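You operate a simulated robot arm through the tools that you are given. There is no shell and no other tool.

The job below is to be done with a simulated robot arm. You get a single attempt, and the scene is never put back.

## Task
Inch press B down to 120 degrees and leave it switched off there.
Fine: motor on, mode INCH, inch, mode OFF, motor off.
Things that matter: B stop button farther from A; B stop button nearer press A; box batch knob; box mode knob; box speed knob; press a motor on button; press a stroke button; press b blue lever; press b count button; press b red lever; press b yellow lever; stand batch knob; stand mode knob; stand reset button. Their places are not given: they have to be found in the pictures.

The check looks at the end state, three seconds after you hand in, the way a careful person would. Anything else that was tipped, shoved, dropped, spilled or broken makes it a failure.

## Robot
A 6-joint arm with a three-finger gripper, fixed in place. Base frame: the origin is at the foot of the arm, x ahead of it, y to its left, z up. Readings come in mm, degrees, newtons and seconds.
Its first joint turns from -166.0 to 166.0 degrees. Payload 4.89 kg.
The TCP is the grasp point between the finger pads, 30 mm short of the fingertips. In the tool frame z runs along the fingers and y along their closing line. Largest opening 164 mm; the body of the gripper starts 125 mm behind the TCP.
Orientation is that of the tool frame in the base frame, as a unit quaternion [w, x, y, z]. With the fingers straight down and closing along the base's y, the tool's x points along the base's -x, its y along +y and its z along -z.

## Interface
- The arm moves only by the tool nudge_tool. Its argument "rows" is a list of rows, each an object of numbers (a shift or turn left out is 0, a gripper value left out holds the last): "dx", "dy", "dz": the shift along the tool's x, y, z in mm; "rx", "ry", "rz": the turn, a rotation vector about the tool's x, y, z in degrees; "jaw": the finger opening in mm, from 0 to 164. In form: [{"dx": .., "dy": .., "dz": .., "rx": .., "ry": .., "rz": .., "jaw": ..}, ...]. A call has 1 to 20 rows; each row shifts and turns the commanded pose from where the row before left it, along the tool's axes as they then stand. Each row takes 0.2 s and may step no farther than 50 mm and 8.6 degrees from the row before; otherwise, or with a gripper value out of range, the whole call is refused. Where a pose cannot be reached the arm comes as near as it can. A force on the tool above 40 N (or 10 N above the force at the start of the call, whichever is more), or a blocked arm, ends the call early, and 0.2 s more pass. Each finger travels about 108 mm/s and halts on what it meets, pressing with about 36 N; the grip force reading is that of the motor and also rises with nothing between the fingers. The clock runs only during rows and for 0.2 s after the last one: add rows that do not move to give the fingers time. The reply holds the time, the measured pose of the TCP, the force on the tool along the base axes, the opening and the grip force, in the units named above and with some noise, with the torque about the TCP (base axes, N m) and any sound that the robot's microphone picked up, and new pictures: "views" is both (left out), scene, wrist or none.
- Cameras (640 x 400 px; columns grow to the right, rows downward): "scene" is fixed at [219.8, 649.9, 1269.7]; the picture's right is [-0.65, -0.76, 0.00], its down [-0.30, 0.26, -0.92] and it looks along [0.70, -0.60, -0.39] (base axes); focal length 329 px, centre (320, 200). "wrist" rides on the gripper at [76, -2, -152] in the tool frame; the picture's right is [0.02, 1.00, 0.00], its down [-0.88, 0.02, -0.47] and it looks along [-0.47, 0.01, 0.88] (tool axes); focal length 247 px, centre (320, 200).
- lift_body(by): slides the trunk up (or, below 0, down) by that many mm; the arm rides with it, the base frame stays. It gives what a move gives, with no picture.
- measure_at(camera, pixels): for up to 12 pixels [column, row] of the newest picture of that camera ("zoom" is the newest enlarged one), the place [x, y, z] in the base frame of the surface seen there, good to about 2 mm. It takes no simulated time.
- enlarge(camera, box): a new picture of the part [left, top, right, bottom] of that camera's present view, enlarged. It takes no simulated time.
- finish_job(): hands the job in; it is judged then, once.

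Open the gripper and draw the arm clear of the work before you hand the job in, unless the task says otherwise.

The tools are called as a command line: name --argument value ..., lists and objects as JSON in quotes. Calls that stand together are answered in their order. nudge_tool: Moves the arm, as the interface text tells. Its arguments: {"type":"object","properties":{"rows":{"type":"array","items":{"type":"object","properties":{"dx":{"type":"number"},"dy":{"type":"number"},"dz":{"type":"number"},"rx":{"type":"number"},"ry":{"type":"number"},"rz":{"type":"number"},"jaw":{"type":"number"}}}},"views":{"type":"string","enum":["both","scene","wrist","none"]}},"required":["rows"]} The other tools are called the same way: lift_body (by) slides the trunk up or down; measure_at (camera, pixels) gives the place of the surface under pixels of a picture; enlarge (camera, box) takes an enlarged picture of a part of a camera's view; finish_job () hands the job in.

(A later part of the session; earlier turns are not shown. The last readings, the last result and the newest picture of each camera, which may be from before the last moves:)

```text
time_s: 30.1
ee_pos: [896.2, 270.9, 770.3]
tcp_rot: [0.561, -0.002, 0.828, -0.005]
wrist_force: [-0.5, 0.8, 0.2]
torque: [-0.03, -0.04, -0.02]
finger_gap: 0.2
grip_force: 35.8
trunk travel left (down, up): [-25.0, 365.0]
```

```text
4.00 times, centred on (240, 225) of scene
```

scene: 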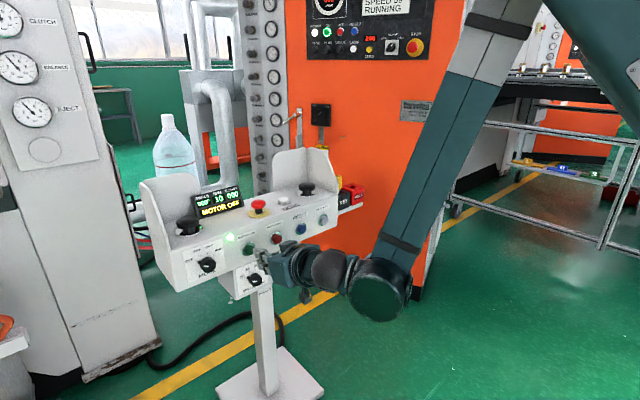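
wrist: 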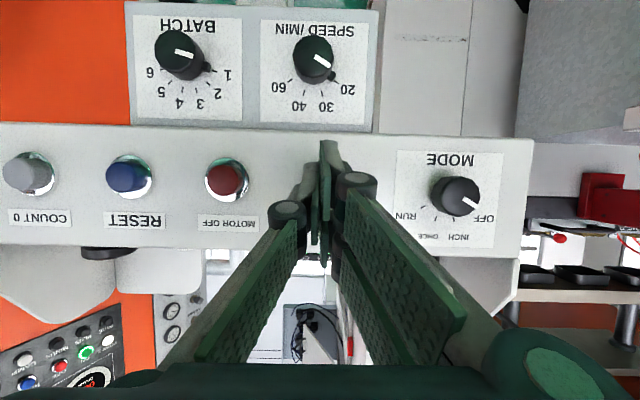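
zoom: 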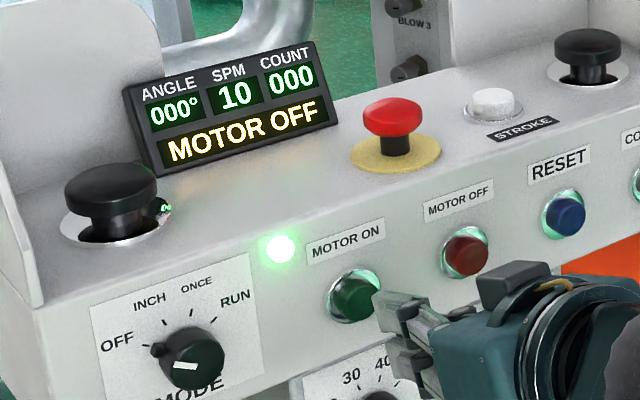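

SPM keeps rising (10) with angle 000° as it should with the mode OFF. Next is the mode knob; I enlarge it in the wrist view to fix its centre, size and pointer.

enlarge --camera "wrist" --box '[390, 140, 518, 260]'

```text
3.33 times, centred on (454, 200) of wrist
```

zoom: 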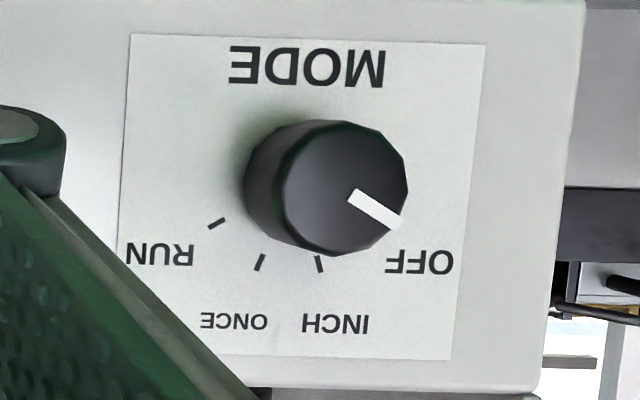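

measure_at --camera "zoom" --pixels '[[217, 222], [260, 262], [319, 264], [290, 195], [403, 190], [345, 125], [335, 250], [345, 188], [246, 185], [375, 208], [352, 193], [398, 222]]'

measure_at --camera "zoom" --pixels '[[132, 37], [484, 46], [115, 300], [452, 358], [560, 100], [300, 135], [385, 140], [300, 235], [380, 235], [400, 165]]'

```text
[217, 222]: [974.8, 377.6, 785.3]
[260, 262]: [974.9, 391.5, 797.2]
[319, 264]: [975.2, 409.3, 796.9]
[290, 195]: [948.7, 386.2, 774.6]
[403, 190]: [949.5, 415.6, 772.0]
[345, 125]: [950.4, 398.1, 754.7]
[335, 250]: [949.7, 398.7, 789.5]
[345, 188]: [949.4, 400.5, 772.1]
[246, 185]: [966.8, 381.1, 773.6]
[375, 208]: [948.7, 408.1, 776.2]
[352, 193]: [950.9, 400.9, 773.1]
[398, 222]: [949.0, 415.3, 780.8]
```

```text
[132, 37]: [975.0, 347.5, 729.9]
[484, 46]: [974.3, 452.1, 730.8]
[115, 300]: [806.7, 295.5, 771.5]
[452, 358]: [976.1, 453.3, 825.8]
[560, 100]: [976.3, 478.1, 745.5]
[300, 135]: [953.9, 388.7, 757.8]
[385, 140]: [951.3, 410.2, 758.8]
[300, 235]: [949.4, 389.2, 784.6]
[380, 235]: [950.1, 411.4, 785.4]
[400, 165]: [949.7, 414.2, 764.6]
```

The knob centre is (949–965, 400, 772), radius ≈17, pointer at 60° left of vertical (OFF), with positions spaced 40°. I back off, open to 70 mm, turn the tool −45° about the base x axis (so the pads miss the pointer nub), and move in front of the knob.

nudge_tool --rows '[{"dz": -30, "jaw": 70}, {"rx": 3.15, "rz": -7.9}, {"rx": 3.15, "rz": -7.9}, {"rx": 3.15, "rz": -7.9}, {"rx": 3.15, "rz": -7.9}, {"rx": 3.15, "rz": -7.9}, {"rx": 0.93, "rz": -2.32}, {"dx": -31, "dy": 32.5, "dz": -6.3}, {"dx": -31, "dy": 32.5, "dz": -6.3}, {"dx": -31, "dy": 32.5, "dz": -6.3}]' --views "both"

```text
time_s: 32.4
ee_pos: [886.5, 406.6, 778.1]
tcp_rot: [0.517, -0.216, 0.764, -0.321]
wrist_force: [-0.3, -1.4, 1.1]
torque: [0.06, 0.11, 0.14]
finger_gap: 69.8
grip_force: 0.0
trunk travel left (down, up): [-25.0, 365.0]
```

scene: 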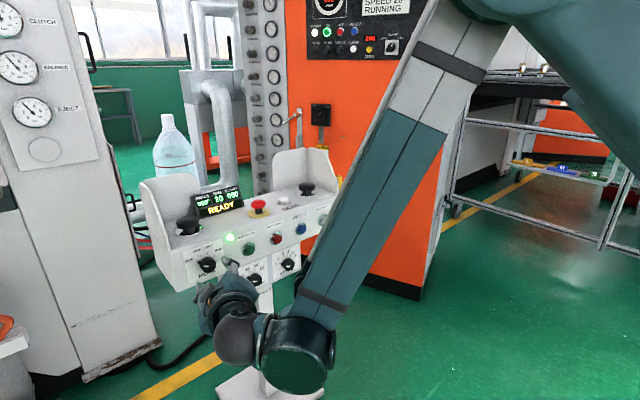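
wrist: 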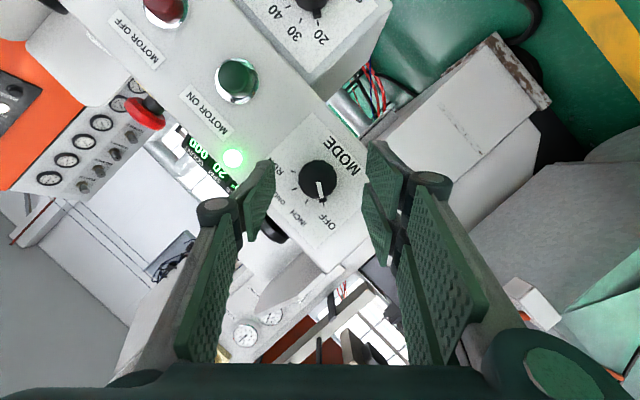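

READY is shown and the knob sits centrally between the open fingers (320,180), pointer perpendicular to the closing line. I advance 40 mm along +x.

nudge_tool --rows '[{"dx": -3.7, "dz": 9.3}, {"dx": -3.7, "dz": 9.3}, {"dx": -3.7, "dz": 9.3}, {"dx": -3.7, "dz": 9.3}]' --views "both"

enlarge --camera "wrist" --box '[220, 100, 420, 260]'

enlarge --camera "scene" --box '[170, 180, 290, 300]'

```text
time_s: 33.4
ee_pos: [928.8, 407.5, 777.7]
tcp_rot: [0.517, -0.217, 0.763, -0.321]
wrist_force: [-1.0, 0.0, 1.1]
torque: [0.01, 0.05, -0.03]
finger_gap: 70.0
grip_force: 0.0
trunk travel left (down, up): [-25.0, 365.0]
```

scene: 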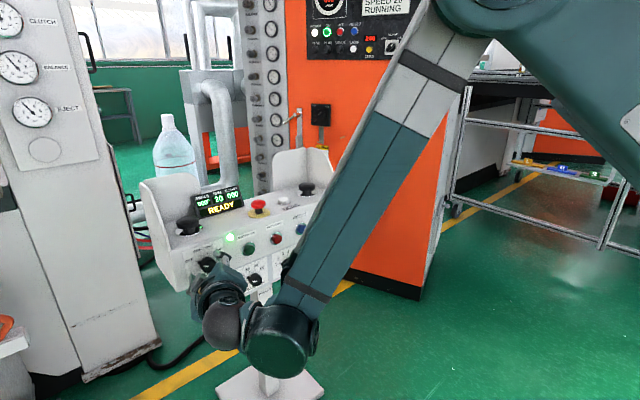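
wrist: 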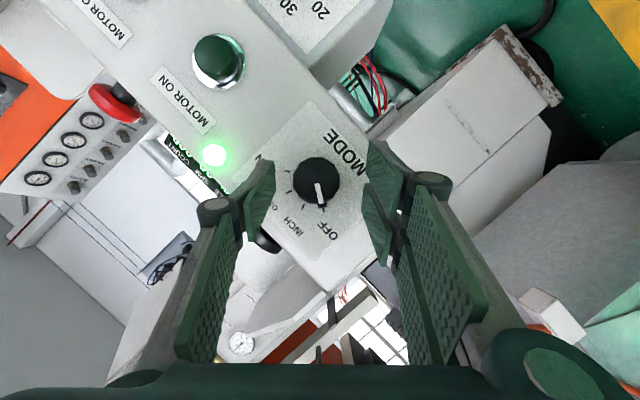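

```text
2.50 times, centred on (320, 180) of wrist
```

zoom: 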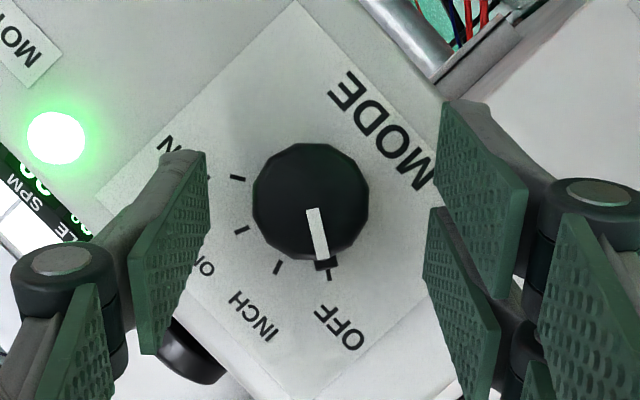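

```text
3.33 times, centred on (230, 240) of scene
```

zoom: 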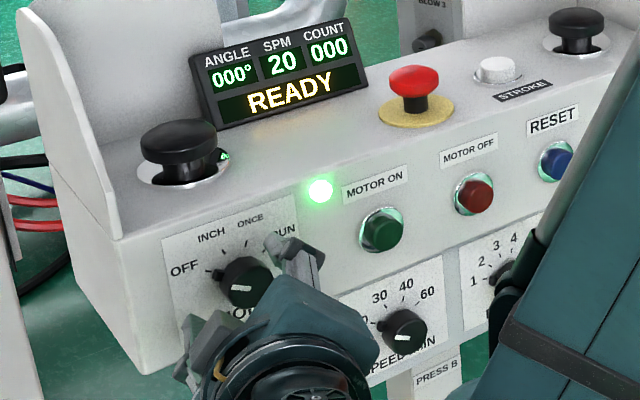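

The knob is between the pads, about 2 mm off centre toward tool −y. I go 5 mm deeper with a 1.5 mm correction and close gently on it.

nudge_tool --rows '[{"dx": -1.9, "dy": -1.5, "dz": 4.6}, {"jaw": 44}, {"jaw": 30}, {}, {}]' --views "both"

enlarge --camera "wrist" --box '[220, 100, 420, 260]'

```text
time_s: 34.5
ee_pos: [933.1, 404.9, 778.9]
tcp_rot: [0.517, -0.216, 0.763, -0.322]
wrist_force: [8.4, -10.7, 9.5]
torque: [-0.12, -0.22, -0.28]
finger_gap: 36.9
grip_force: 44.9
trunk travel left (down, up): [-25.0, 365.0]
```

scene: 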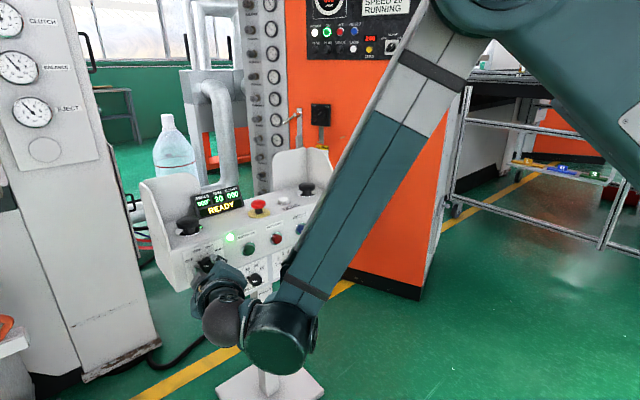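
wrist: 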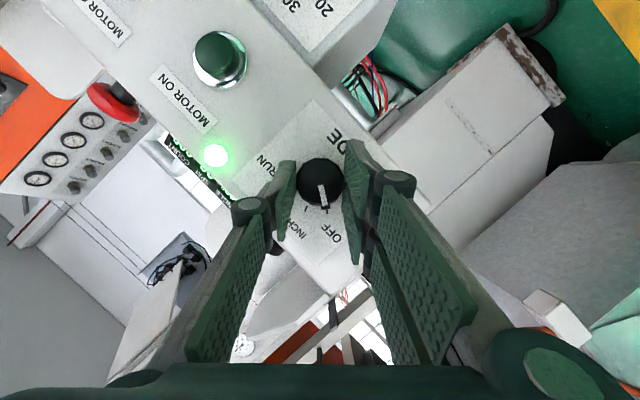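

```text
2.50 times, centred on (320, 180) of wrist
```

zoom: 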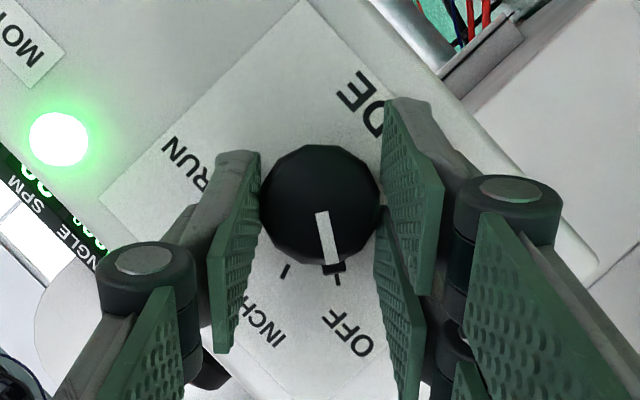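

Gripped at 36.9 mm with a small side force (tool ~1 mm off). I rotate +40° about the knob axis (base x through (400,772)) toward INCH, with the matching small shifts.

nudge_tool --rows '[{"dy": -0.8}, {"rx": -2.97, "rz": 7.43, "dy": -1.19}, {"rx": -2.97, "rz": 7.43, "dy": -1.19}, {"rx": -2.97, "rz": 7.43, "dy": -1.19}, {"rx": -2.97, "rz": 7.43, "dy": -1.19}, {"rx": -2.97, "rz": 7.43, "dy": -1.19}]' --views "both"

enlarge --camera "wrist" --box '[220, 100, 420, 260]'

enlarge --camera "scene" --box '[170, 170, 290, 290]'

```text
time_s: 36.0
ee_pos: [930.8, 401.4, 780.4]
tcp_rot: [0.561, -0.027, 0.827, -0.04]
wrist_force: [32.3, -0.5, 10.2]
torque: [-0.04, -0.49, 0.01]
finger_gap: 36.7
grip_force: 45.0
trunk travel left (down, up): [-25.0, 365.0]
```

scene: 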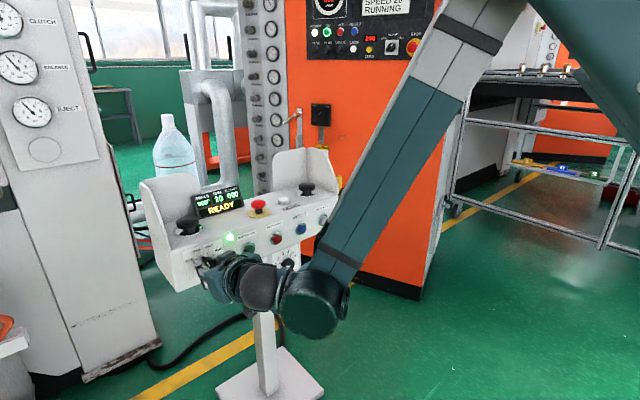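
wrist: 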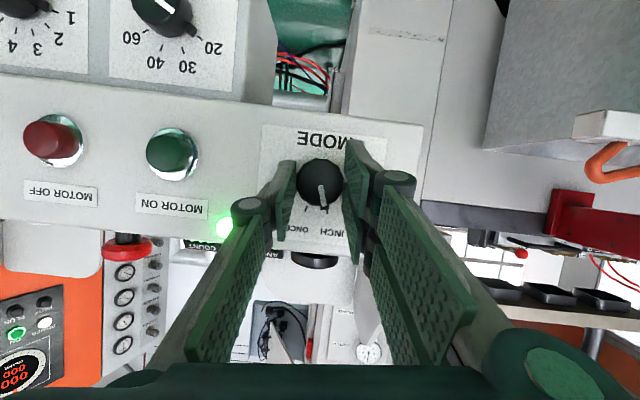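

```text
2.50 times, centred on (320, 180) of wrist
```

zoom: 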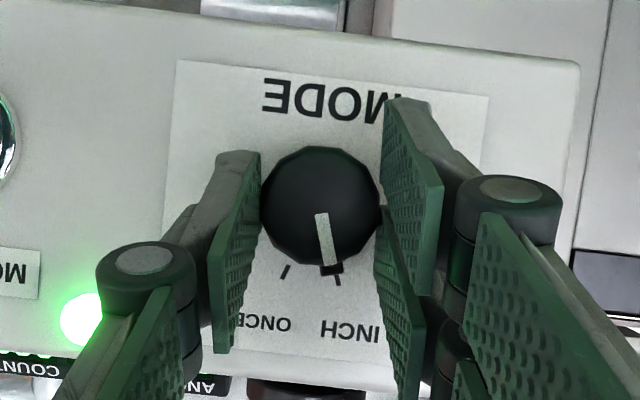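

```text
3.33 times, centred on (230, 230) of scene
```

zoom: 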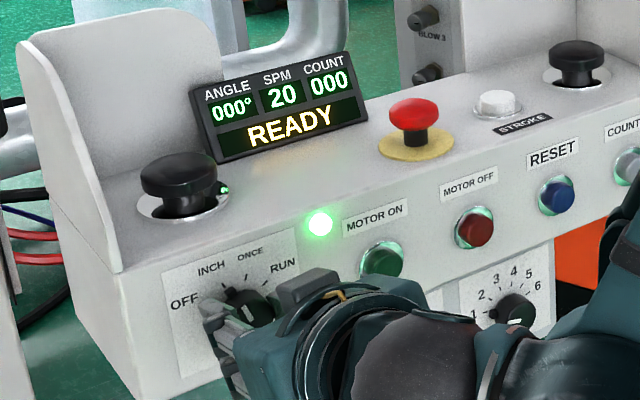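

The knob pointer is now on the INCH tick (net turn 39.8°). I release the knob and back off straight along −x.

nudge_tool --rows '[{"jaw": 60}, {"jaw": 70}, {"dx": 7.4, "dz": -18.6}, {"dx": 11.1, "dz": -27.9}, {"dx": 11.1, "dz": -27.9}]' --views "both"

enlarge --camera "scene" --box '[170, 170, 290, 290]'

enlarge --camera "wrist" --box '[220, 100, 420, 260]'

```text
time_s: 37.1
ee_pos: [851.1, 401.3, 778.9]
tcp_rot: [0.56, -0.027, 0.827, -0.041]
wrist_force: [-0.6, 0.0, -1.7]
torque: [0.01, -0.06, 0.0]
finger_gap: 70.0
grip_force: 0.2
trunk travel left (down, up): [-25.0, 365.0]
```

scene: 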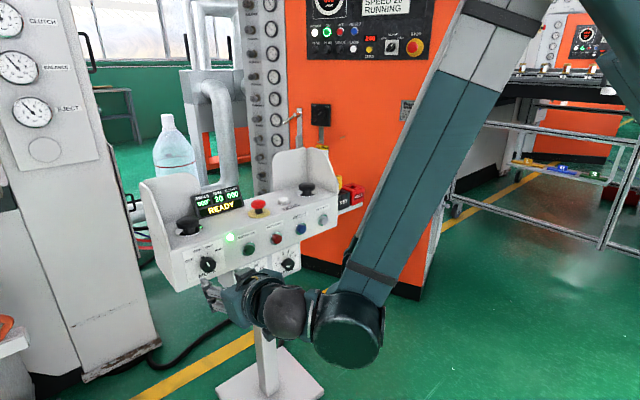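
wrist: 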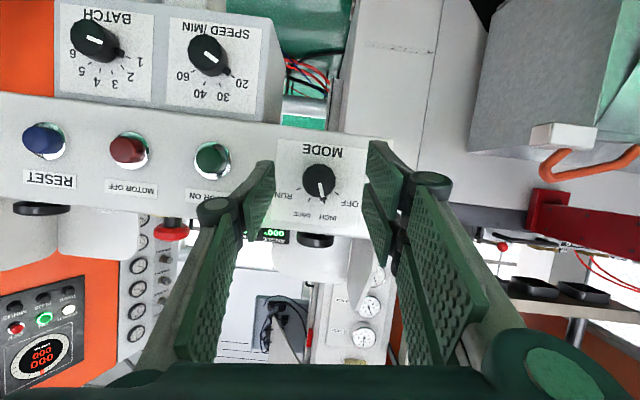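

```text
3.33 times, centred on (230, 230) of scene
```

zoom: 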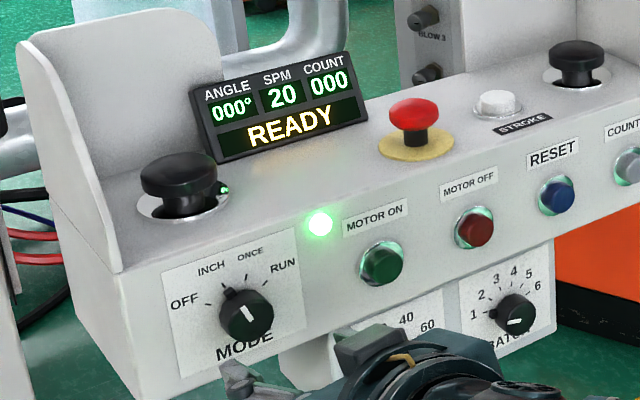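

```text
2.50 times, centred on (320, 180) of wrist
```

zoom: 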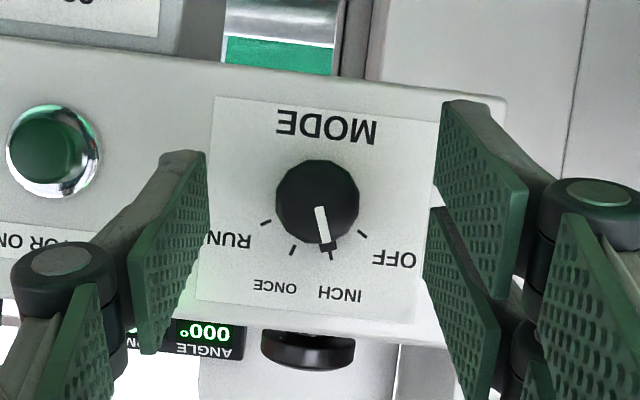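

Knob is at INCH, READY, 20 SPM, angle 000°. Next is the white STROKE button on top; I measure it and its surroundings in the enlarged scene view.

enlarge --camera "scene" --box '[235, 140, 345, 230]'

```text
4.44 times, centred on (290, 185) of scene
```

zoom: 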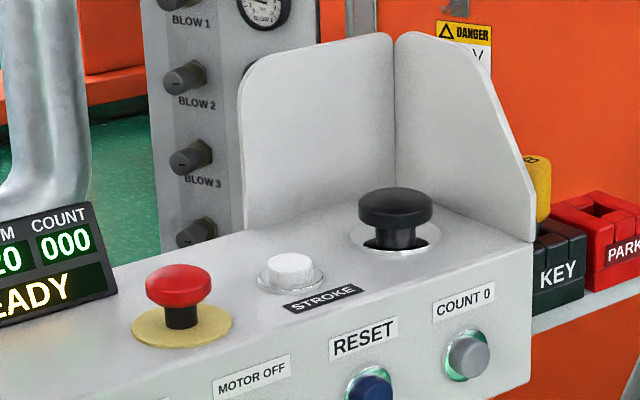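

measure_at --camera "zoom" --pixels '[[290, 265], [275, 268], [306, 270], [290, 256], [290, 278], [264, 275], [322, 272], [180, 280], [210, 278], [150, 280], [395, 205], [360, 210]]'

measure_at --camera "zoom" --pixels '[[240, 80], [400, 40], [500, 150], [320, 310], [250, 290], [400, 285], [60, 260], [30, 215], [100, 295], [532, 215], [380, 35], [290, 303]]'

```text
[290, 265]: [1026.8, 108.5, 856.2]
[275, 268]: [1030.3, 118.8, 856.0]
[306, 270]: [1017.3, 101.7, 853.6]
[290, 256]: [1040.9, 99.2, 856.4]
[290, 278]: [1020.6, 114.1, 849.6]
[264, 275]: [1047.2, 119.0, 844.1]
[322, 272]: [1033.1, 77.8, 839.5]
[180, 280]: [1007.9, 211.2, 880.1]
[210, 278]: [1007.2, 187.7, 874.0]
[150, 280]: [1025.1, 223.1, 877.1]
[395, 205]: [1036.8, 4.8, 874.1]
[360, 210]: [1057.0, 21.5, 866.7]
```

```text
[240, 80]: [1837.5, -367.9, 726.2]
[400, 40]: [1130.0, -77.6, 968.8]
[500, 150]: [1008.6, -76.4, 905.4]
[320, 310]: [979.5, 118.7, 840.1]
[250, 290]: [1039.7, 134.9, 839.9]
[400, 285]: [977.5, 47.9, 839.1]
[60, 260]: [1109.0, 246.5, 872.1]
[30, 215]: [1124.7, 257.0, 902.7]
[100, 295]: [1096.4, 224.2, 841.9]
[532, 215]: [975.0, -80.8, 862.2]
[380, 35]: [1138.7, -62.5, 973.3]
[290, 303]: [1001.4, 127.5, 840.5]
```

STROKE's top centre is about (1029,106,856), with E-stop 100 mm to its left (top z 880). I raise the tool to z≈980 in front of the stand, close the fingers, and pitch it down to 70°.

nudge_tool --rows '[{"rx": -2.04, "rz": 5.11, "jaw": 0}, {"dx": -37.2, "dz": -14.8}, {"dx": -37.2, "dz": -14.8}, {"dx": -37.2, "dz": -14.8}, {"dx": -37.2, "dz": -14.8}, {"dx": -37.2, "dz": -14.8}, {"ry": 8}, {"ry": 8}, {"ry": 8}, {"ry": 8}, {"ry": 8}, {"ry": 8}]' --views "both"

```text
time_s: 39.8
ee_pos: [843.4, 410.2, 980.5]
tcp_rot: [0.2, 0.006, 0.979, -0.035]
wrist_force: [-1.4, -0.3, 1.2]
torque: [0.08, -0.12, 0.07]
finger_gap: 0.0
grip_force: 36.2
out of reach, approached as far as the arm can: row 12
trunk travel left (down, up): [-25.0, 365.0]
```

scene: 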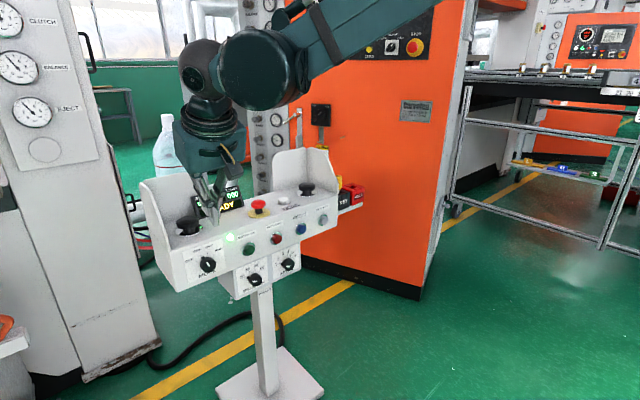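
wrist: 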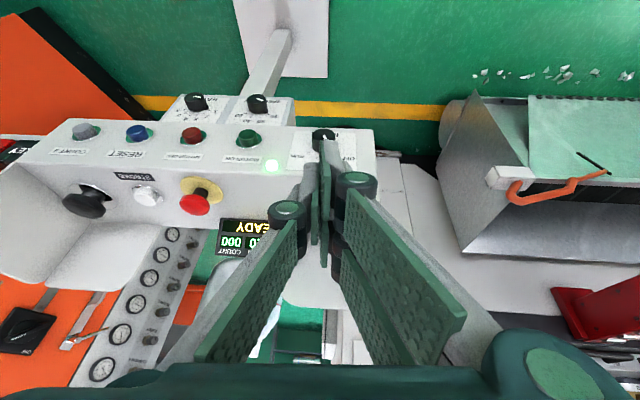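

Near the outer reach limit here; raising the trunk 120 mm brings the shoulder nearer in height. That also lifts the tool clear over the stand.

lift_body --by 120

```text
time_s: 41.2
ee_pos: [846.0, 412.4, 1101.3]
tcp_rot: [0.2, 0.007, 0.979, -0.034]
wrist_force: [-0.2, 0.0, 0.0]
torque: [0.02, 0.05, 0.0]
finger_gap: 0.0
grip_force: 36.2
trunk travel left (down, up): [-145.0, 245.0]
```

I raise the trunk another 100 mm for margin before moving over STROKE.

lift_body --by 100

```text
time_s: 42.6
ee_pos: [845.1, 410.7, 1199.7]
tcp_rot: [0.2, 0.006, 0.979, -0.035]
wrist_force: [0.4, -0.1, -0.1]
torque: [0.01, -0.01, -0.01]
finger_gap: 0.0
grip_force: 36.0
trunk travel left (down, up): [-245.0, 145.0]
```

Now I square up the tool (rx −4°) and travel to a hover about 75 mm above STROKE.

nudge_tool --rows '[{"rx": -4}, {"dx": -7.3, "dy": -30.5, "dz": 29.2}, {"dx": -7.3, "dy": -30.5, "dz": 29.2}, {"dx": -7.3, "dy": -30.5, "dz": 29.2}, {"dx": -7.3, "dy": -30.5, "dz": 29.2}, {"dx": -7.3, "dy": -30.5, "dz": 29.2}, {"dx": -7.3, "dy": -30.5, "dz": 29.2}, {"dx": -7.3, "dy": -30.5, "dz": 29.2}, {"dx": -7.3, "dy": -30.5, "dz": 29.2}, {"dx": -7.3, "dy": -30.5, "dz": 29.2}, {"dx": -7.3, "dy": -30.5, "dz": 29.2}]' --views "both"

```text
time_s: 45.0
ee_pos: [1000.6, 127.3, 991.9]
tcp_rot: [0.218, 0.016, 0.972, -0.086]
wrist_force: [-0.8, 1.0, 0.1]
torque: [-0.11, -0.06, -0.04]
finger_gap: 0.2
grip_force: 36.0
out of reach, approached as far as the arm can: row 1, 3, 4, 5, 6, 8, 9, 10, 11
trunk travel left (down, up): [-245.0, 145.0]
```

scene: 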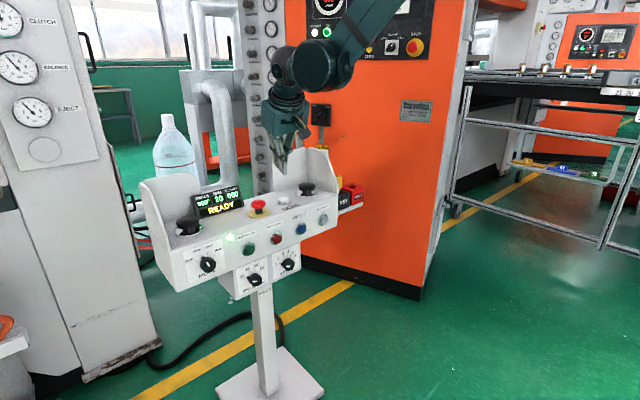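
wrist: 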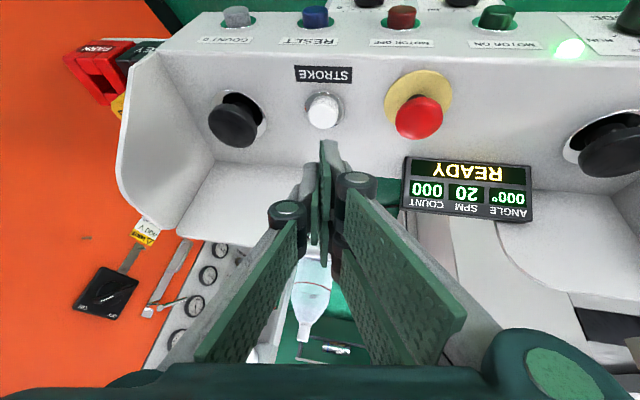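

Pitch ~65–70° out here is beyond reach (yaw got pulled off by ~10°). I change to a 45° pitch, which brings the wrist closer; first I re-orient in place at z≈990, well above the stand.

nudge_tool --rows '[{"rx": -3.3, "ry": -6.56, "rz": 0.69}, {"rx": -3.3, "ry": -6.56, "rz": 0.69}, {"rx": -3.3, "ry": -6.56, "rz": 0.69}, {}]' --views "none"

```text
time_s: 46.0
ee_pos: [994.3, 159.3, 990.4]
tcp_rot: [0.389, 0.007, 0.921, -0.019]
wrist_force: [0.6, -0.9, -0.3]
torque: [0.08, 0.04, 0.07]
finger_gap: 0.0
grip_force: 35.8
out of reach, approached as far as the arm can: row 1, 2, 3
trunk travel left (down, up): [-245.0, 145.0]
```

Now the tool is at 44° pitch, nearly square. I test a sideways shift toward y≈106 here, still ~100 mm above the stand top.

nudge_tool --rows '[{"rx": -2.3, "dy": -18}, {"dy": -18}, {"dy": -18}]' --views "both"

```text
time_s: 46.8
ee_pos: [990.8, 130.3, 991.3]
tcp_rot: [0.391, 0.012, 0.92, -0.028]
wrist_force: [0.7, 0.6, 0.4]
torque: [-0.08, -0.01, -0.07]
finger_gap: 0.0
grip_force: 35.9
out of reach, approached as far as the arm can: row 1, 3
trunk travel left (down, up): [-245.0, 145.0]
```

scene: 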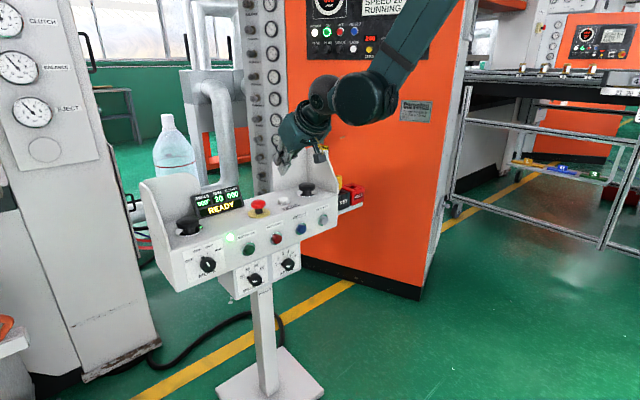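
wrist: 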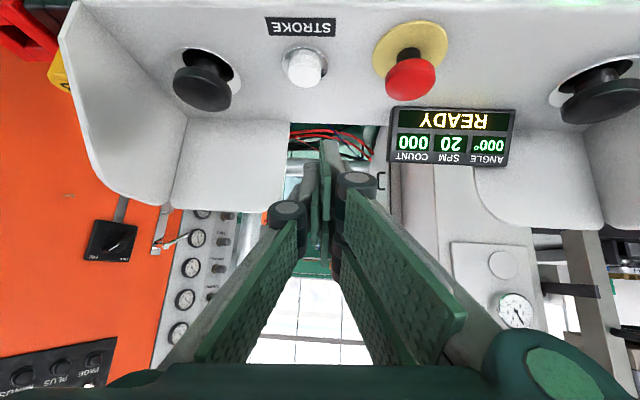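

Still flagged. I measure the arm's links again to see how stretched it is.

measure_at --camera "scene" --pixels '[[360, 98], [322, 90], [305, 120], [395, 65], [415, 30], [430, 5], [380, 95]]'

enlarge --camera "scene" --box '[240, 0, 460, 180]'

```text
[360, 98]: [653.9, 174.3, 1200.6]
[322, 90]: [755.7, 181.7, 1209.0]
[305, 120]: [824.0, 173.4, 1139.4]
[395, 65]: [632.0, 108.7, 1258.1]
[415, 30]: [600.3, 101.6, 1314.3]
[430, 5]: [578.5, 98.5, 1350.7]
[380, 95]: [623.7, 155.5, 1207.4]
```

```text
2.22 times, centred on (350, 90) of scene
```

zoom: 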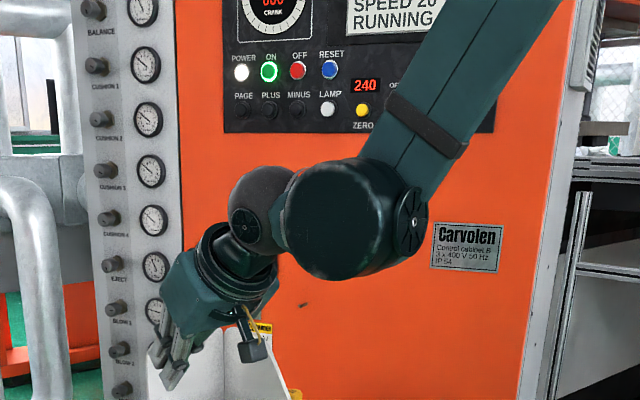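

The elbow isn't stretched, so a wrist angle is the limit; the drifts suggest the arm prefers the tool pointing somewhat to the right. I yaw the tool −15° about vertical in place and see whether rows are then accepted.

nudge_tool --rows '[{"rx": 5.4, "ry": 0.3, "rz": 5.2}, {"rx": 5.4, "ry": 0.3, "rz": 5.2}, {"dy": -10}, {"dy": -10}]' --views "none"

```text
time_s: 47.8
ee_pos: [985.9, 112.0, 992.1]
tcp_rot: [0.382, 0.129, 0.912, -0.071]
wrist_force: [0.3, 0.7, -0.5]
torque: [-0.13, 0.01, -0.07]
finger_gap: 0.2
grip_force: 36.1
trunk travel left (down, up): [-245.0, 145.0]
```

No flags now: yaw −18.6°, pitch 44°, TCP (986,112,992). I descend to a hover ~40 mm above STROKE and look.

nudge_tool --rows '[{"dx": 9.2, "dy": 3.3, "dz": 22.4}, {"dx": 9.2, "dy": 3.3, "dz": 22.4}, {"dx": 9.2, "dy": 3.3, "dz": 22.4}]' --views "both"

enlarge --camera "scene" --box '[235, 140, 345, 230]'

enlarge --camera "wrist" --box '[160, 60, 480, 260]'

```text
time_s: 48.6
ee_pos: [1014.6, 109.2, 924.4]
tcp_rot: [0.382, 0.128, 0.912, -0.071]
wrist_force: [-0.7, 0.0, -0.2]
torque: [0.01, 0.0, -0.02]
finger_gap: 0.1
grip_force: 35.9
trunk travel left (down, up): [-245.0, 145.0]
```

scene: 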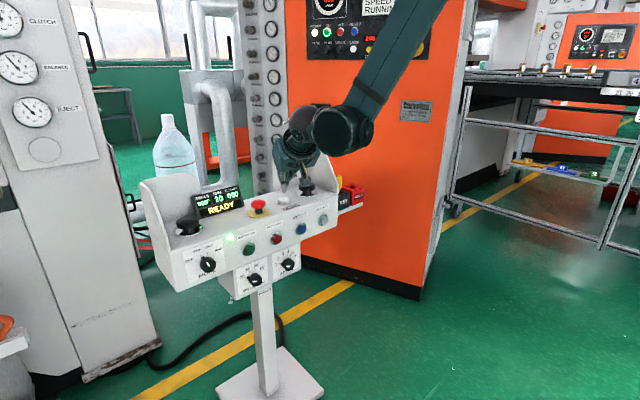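
wrist: 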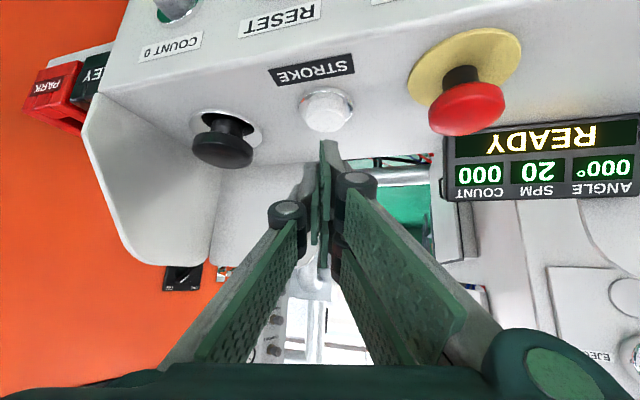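

```text
4.44 times, centred on (290, 185) of scene
```

zoom: 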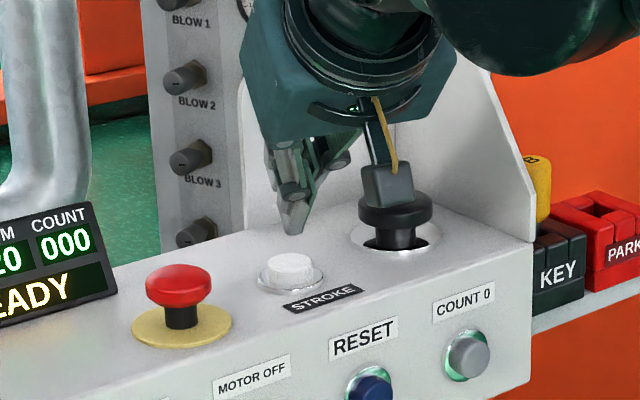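

```text
2.00 times, centred on (320, 160) of wrist
```

zoom: 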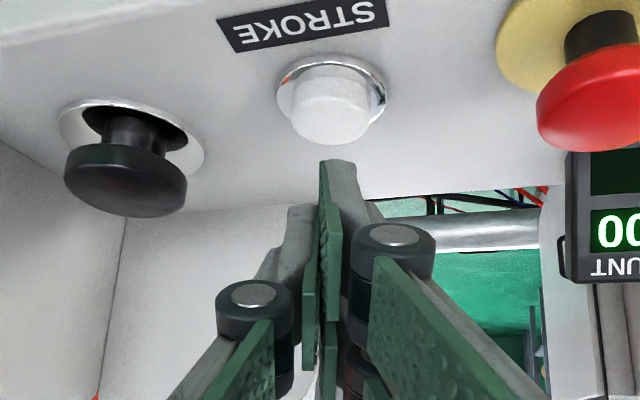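

The finger tip is lined up with STROKE. I descend to ~4 mm above the button top (TCP z≈890) without pressing.

nudge_tool --rows '[{"dx": 10.65, "dy": 2.1, "dz": 13.65}, {"dx": 10.65, "dy": 2.1, "dz": 13.65}]' --views "both"

enlarge --camera "scene" --box '[235, 140, 345, 230]'

enlarge --camera "wrist" --box '[220, 60, 420, 220]'

```text
time_s: 49.2
ee_pos: [1020.2, 110.9, 891.7]
tcp_rot: [0.382, 0.129, 0.912, -0.071]
wrist_force: [-1.1, 0.6, 1.1]
torque: [0.09, 0.0, 0.04]
finger_gap: 0.0
grip_force: 35.9
trunk travel left (down, up): [-245.0, 145.0]
```

scene: 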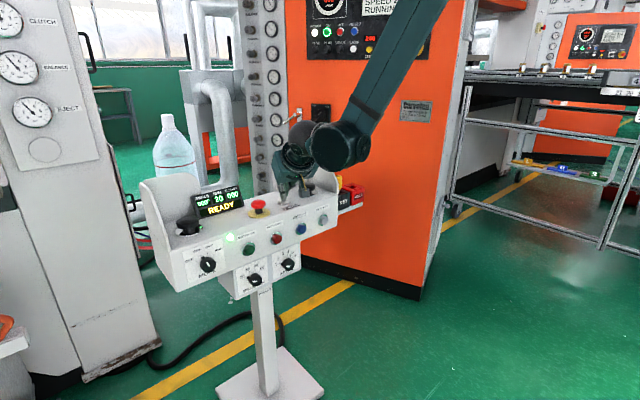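
wrist: 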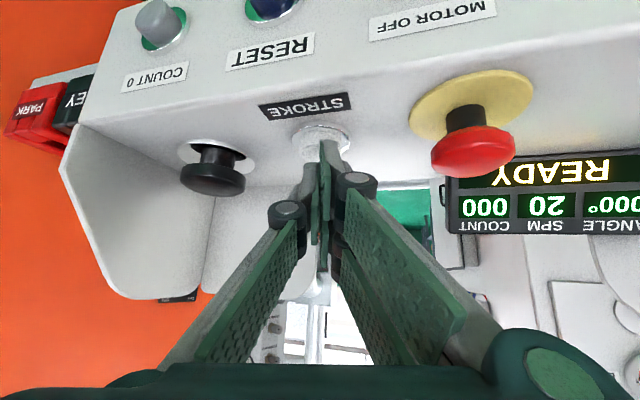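

```text
4.44 times, centred on (290, 185) of scene
```

zoom: 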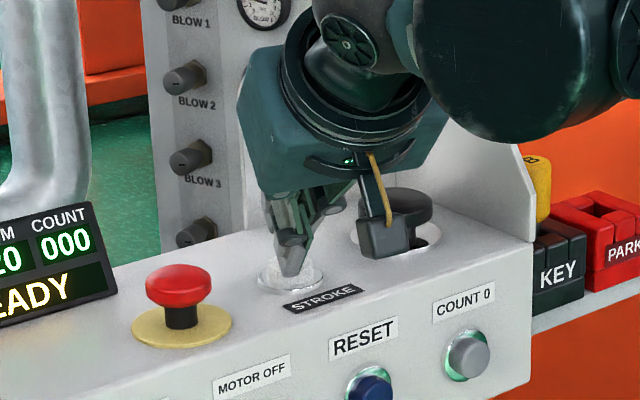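

```text
2.50 times, centred on (320, 140) of wrist
```

zoom: 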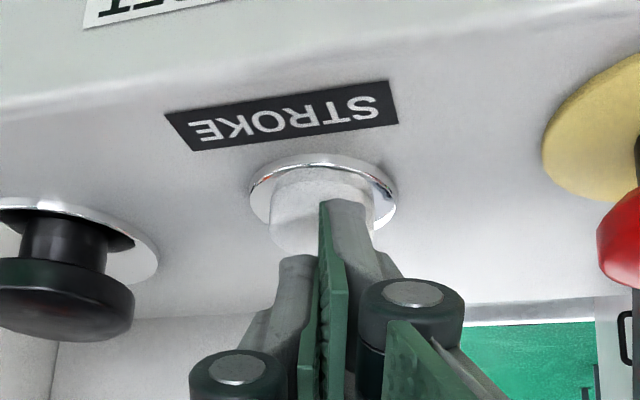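

The tip is just above STROKE. I make one quick tap: 9 mm down in one row, back up in the next, then read the display.

nudge_tool --rows '[{"dx": 6.4, "dy": 0.3, "dz": 6.3}, {"dx": -6.4, "dy": -0.3, "dz": -6.3}]' --views "scene"

enlarge --camera "scene" --box '[170, 170, 290, 290]'

```text
time_s: 49.8
ee_pos: [1021.0, 110.5, 891.7]
tcp_rot: [0.382, 0.128, 0.912, -0.071]
wrist_force: [-2.9, 0.9, 1.6]
torque: [0.03, 0.11, -0.03]
finger_gap: 0.0
grip_force: 35.9
trunk travel left (down, up): [-245.0, 145.0]
heard: click
```

scene: 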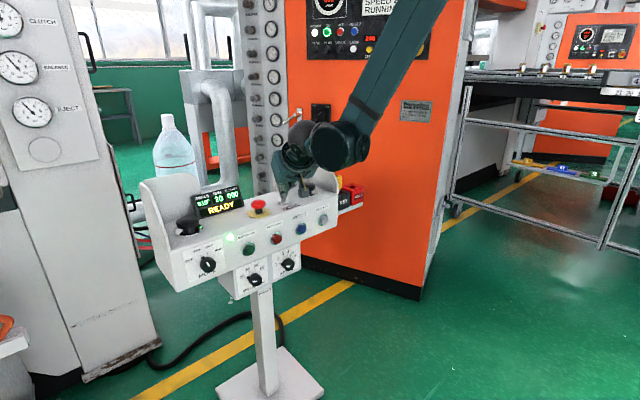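

```text
3.33 times, centred on (230, 230) of scene
```

zoom: 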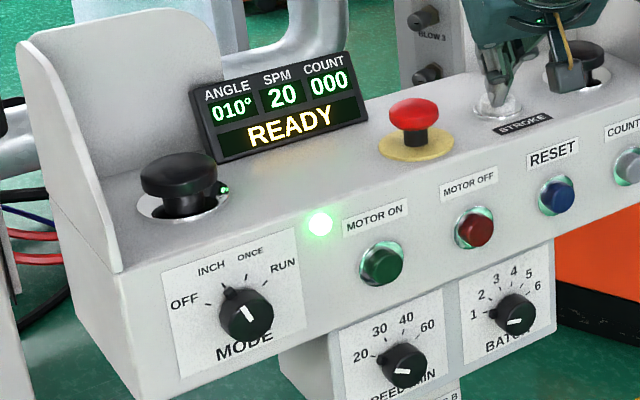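

One tap clicked and moved the angle to 010°. I repeat the same tap to see whether each tap gives 10°.

nudge_tool --rows '[{"dx": 6.4, "dy": 0.3, "dz": 6.3}, {"dx": -6.4, "dy": -0.3, "dz": -6.3}]' --views "scene"

enlarge --camera "scene" --box '[170, 170, 290, 290]'

```text
time_s: 50.4
ee_pos: [1019.3, 111.1, 891.3]
tcp_rot: [0.382, 0.13, 0.912, -0.072]
wrist_force: [-5.1, 1.7, 2.5]
torque: [0.07, 0.18, -0.04]
finger_gap: 0.1
grip_force: 35.6
trunk travel left (down, up): [-245.0, 145.0]
heard: click
```

scene: 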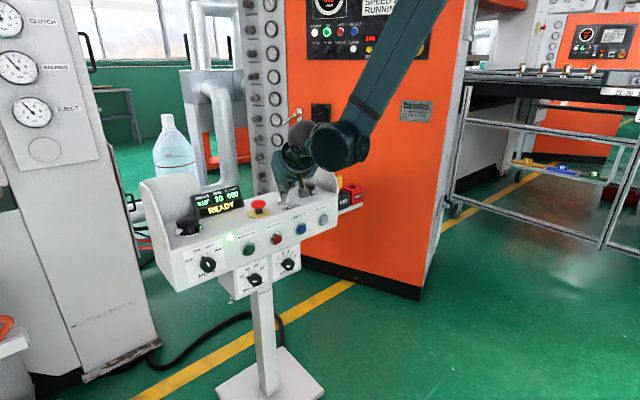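

```text
3.33 times, centred on (230, 230) of scene
```

zoom: 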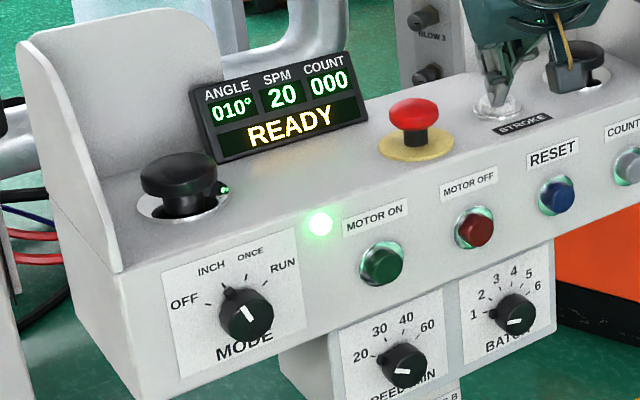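

A click was heard but the angle still reads 010°, with a little contact force remaining. I lift ~12 mm fully off the button, and look again.

nudge_tool --rows '[{"dx": -8.6, "dy": -0.4, "dz": -8.4}, {}]' --views "both"

enlarge --camera "scene" --box '[190, 150, 330, 250]'

```text
time_s: 51.0
ee_pos: [1021.9, 111.3, 902.9]
tcp_rot: [0.383, 0.128, 0.912, -0.071]
wrist_force: [0.1, -0.4, 0.0]
torque: [-0.02, -0.04, 0.0]
finger_gap: 0.0
grip_force: 35.6
trunk travel left (down, up): [-245.0, 145.0]
```

scene: 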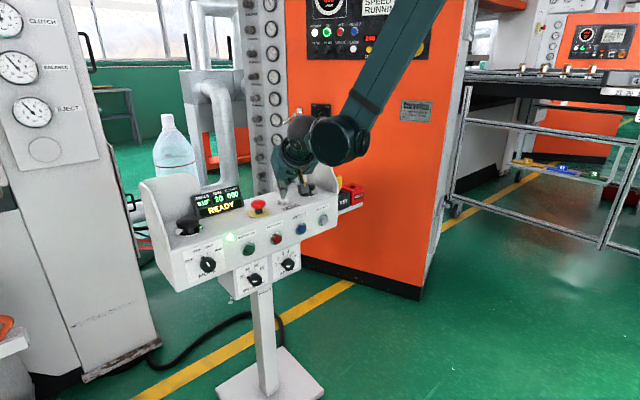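
wrist: 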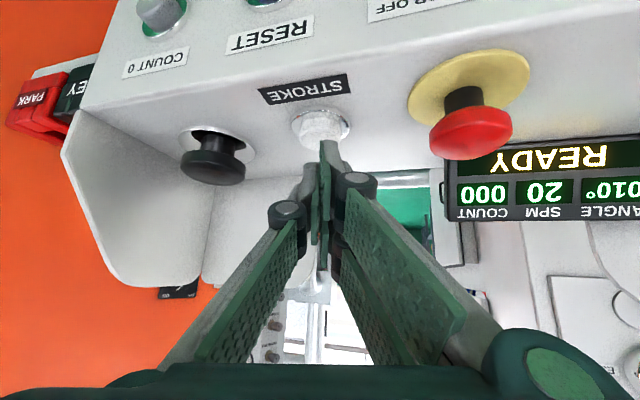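

```text
4.00 times, centred on (260, 200) of scene
```

zoom: 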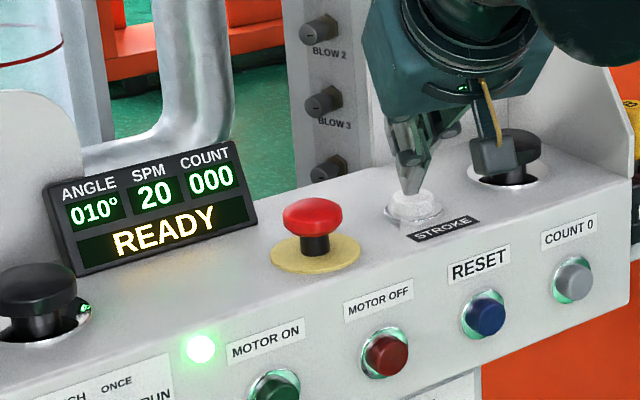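

Angle stays 010°; likely the button had not fully released before the second tap. From z≈903 I do one clean tap with a full release afterwards.

nudge_tool --rows '[{"dx": 8.6, "dy": 0.4, "dz": 8.4}, {"dx": 6.4, "dy": 0.3, "dz": 6.3}, {"dx": -15, "dy": -0.7, "dz": -14.7}, {}]' --views "scene"

enlarge --camera "scene" --box '[190, 150, 330, 250]'

```text
time_s: 52.0
ee_pos: [1021.4, 110.7, 904.0]
tcp_rot: [0.382, 0.129, 0.912, -0.072]
wrist_force: [0.0, 1.0, 0.7]
torque: [-0.03, -0.02, 0.01]
finger_gap: 0.3
grip_force: 36.0
trunk travel left (down, up): [-245.0, 145.0]
heard: click
```

scene: 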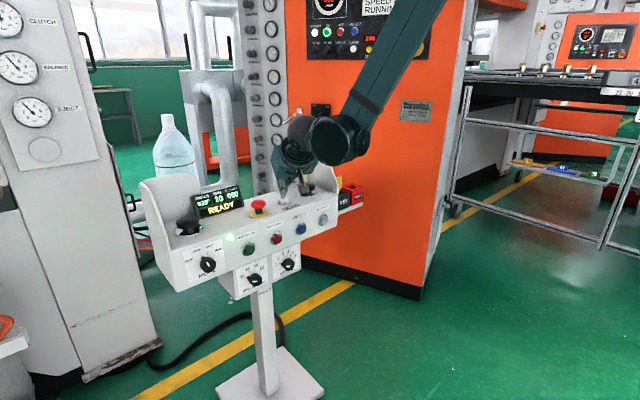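

```text
4.00 times, centred on (260, 200) of scene
```

zoom: 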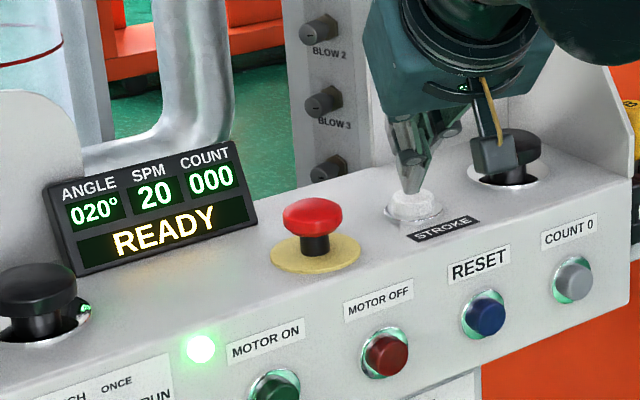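

It reads 020°: each clean tap gives 10°. I do two clean taps in one call and check.

nudge_tool --rows '[{"dx": 8.6, "dy": 0.4, "dz": 8.4}, {"dx": 6.4, "dy": 0.3, "dz": 6.3}, {"dx": -15, "dy": -0.7, "dz": -14.7}, {}, {"dx": 8.6, "dy": 0.4, "dz": 8.4}, {"dx": 6.4, "dy": 0.3, "dz": 6.3}, {"dx": -15, "dy": -0.7, "dz": -14.7}, {}]' --views "scene"

enlarge --camera "scene" --box '[190, 150, 330, 250]'

```text
time_s: 53.8
ee_pos: [1020.6, 113.3, 902.8]
tcp_rot: [0.382, 0.128, 0.913, -0.071]
wrist_force: [-0.4, -0.2, 0.9]
torque: [-0.01, 0.0, 0.05]
finger_gap: 0.0
grip_force: 35.9
trunk travel left (down, up): [-245.0, 145.0]
heard: click, click
```

scene: 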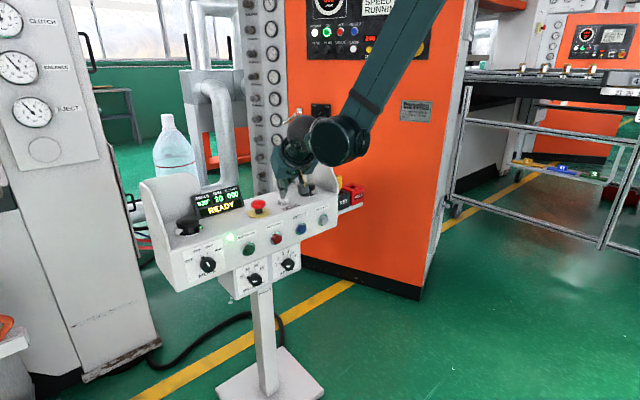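

```text
4.00 times, centred on (260, 200) of scene
```

zoom: 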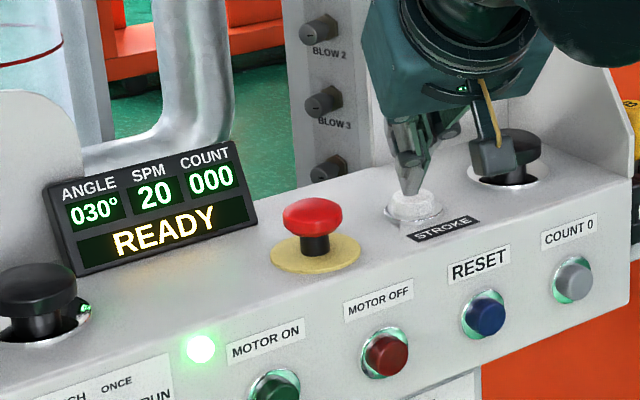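

Two clicks but only 030°; I check with an idle row whether the display lags or the second tap was ignored.

nudge_tool --rows '[{}, {}]' --views "none"

enlarge --camera "scene" --box '[190, 150, 330, 250]'

```text
time_s: 54.4
ee_pos: [1021.0, 112.1, 902.4]
tcp_rot: [0.382, 0.128, 0.912, -0.071]
wrist_force: [-0.4, -0.7, 0.6]
torque: [-0.03, 0.01, 0.01]
finger_gap: 0.1
grip_force: 36.1
trunk travel left (down, up): [-245.0, 145.0]
```

```text
4.00 times, centred on (260, 200) of scene
```

zoom: 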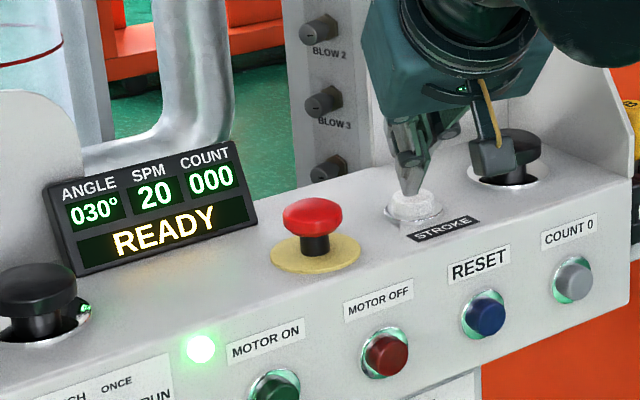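

The second tap was ignored (too soon). I space taps at ~1.4 s and do two in this call.

nudge_tool --rows '[{"dx": 8.6, "dy": 0.4, "dz": 8.4}, {"dx": 6.4, "dy": 0.3, "dz": 6.3}, {"dx": -15, "dy": -0.7, "dz": -14.7}, {}, {}, {}, {}, {"dx": 8.6, "dy": 0.4, "dz": 8.4}, {"dx": 6.4, "dy": 0.3, "dz": 6.3}, {"dx": -15, "dy": -0.7, "dz": -14.7}, {}, {}, {}, {}]' --views "none"

enlarge --camera "scene" --box '[190, 150, 330, 250]'

```text
time_s: 57.4
ee_pos: [1021.3, 110.9, 904.6]
tcp_rot: [0.381, 0.128, 0.913, -0.072]
wrist_force: [0.6, 0.6, 0.3]
torque: [-0.02, 0.01, 0.01]
finger_gap: 0.0
grip_force: 36.5
trunk travel left (down, up): [-245.0, 145.0]
heard: click, click
```

```text
4.00 times, centred on (260, 200) of scene
```

zoom: 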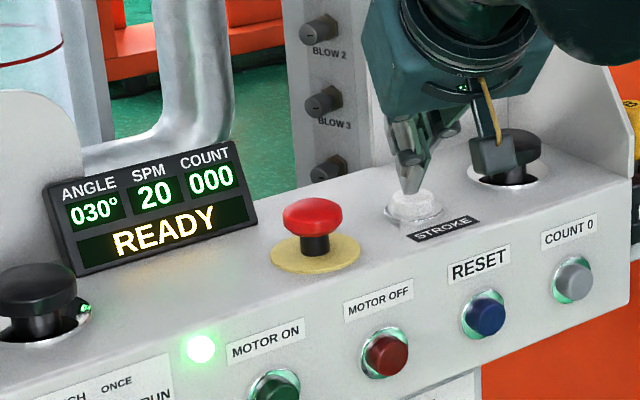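

Still 030° after two more clicks, so some taps don't register, or angle accrues differently. I look at the crank dial on press B's panel at the picture's top edge.

enlarge --camera "scene" --box '[300, 0, 420, 60]'

enlarge --camera "scene" --box '[195, 185, 255, 225]'

```text
5.33 times, centred on (360, 30) of scene
```

zoom: 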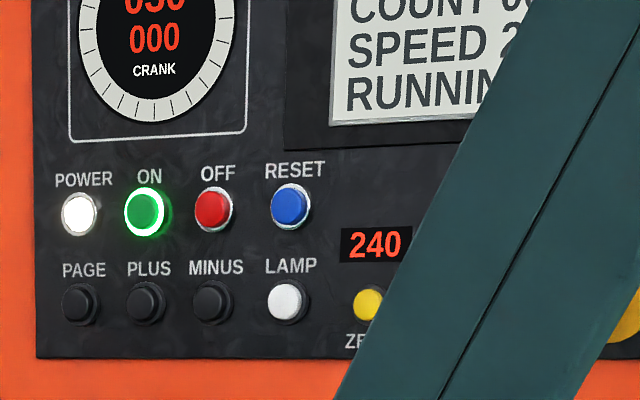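

```text
10.00 times, centred on (225, 205) of scene
```

zoom: 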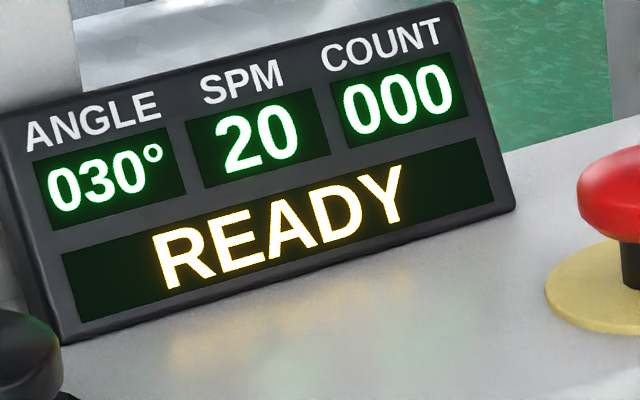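

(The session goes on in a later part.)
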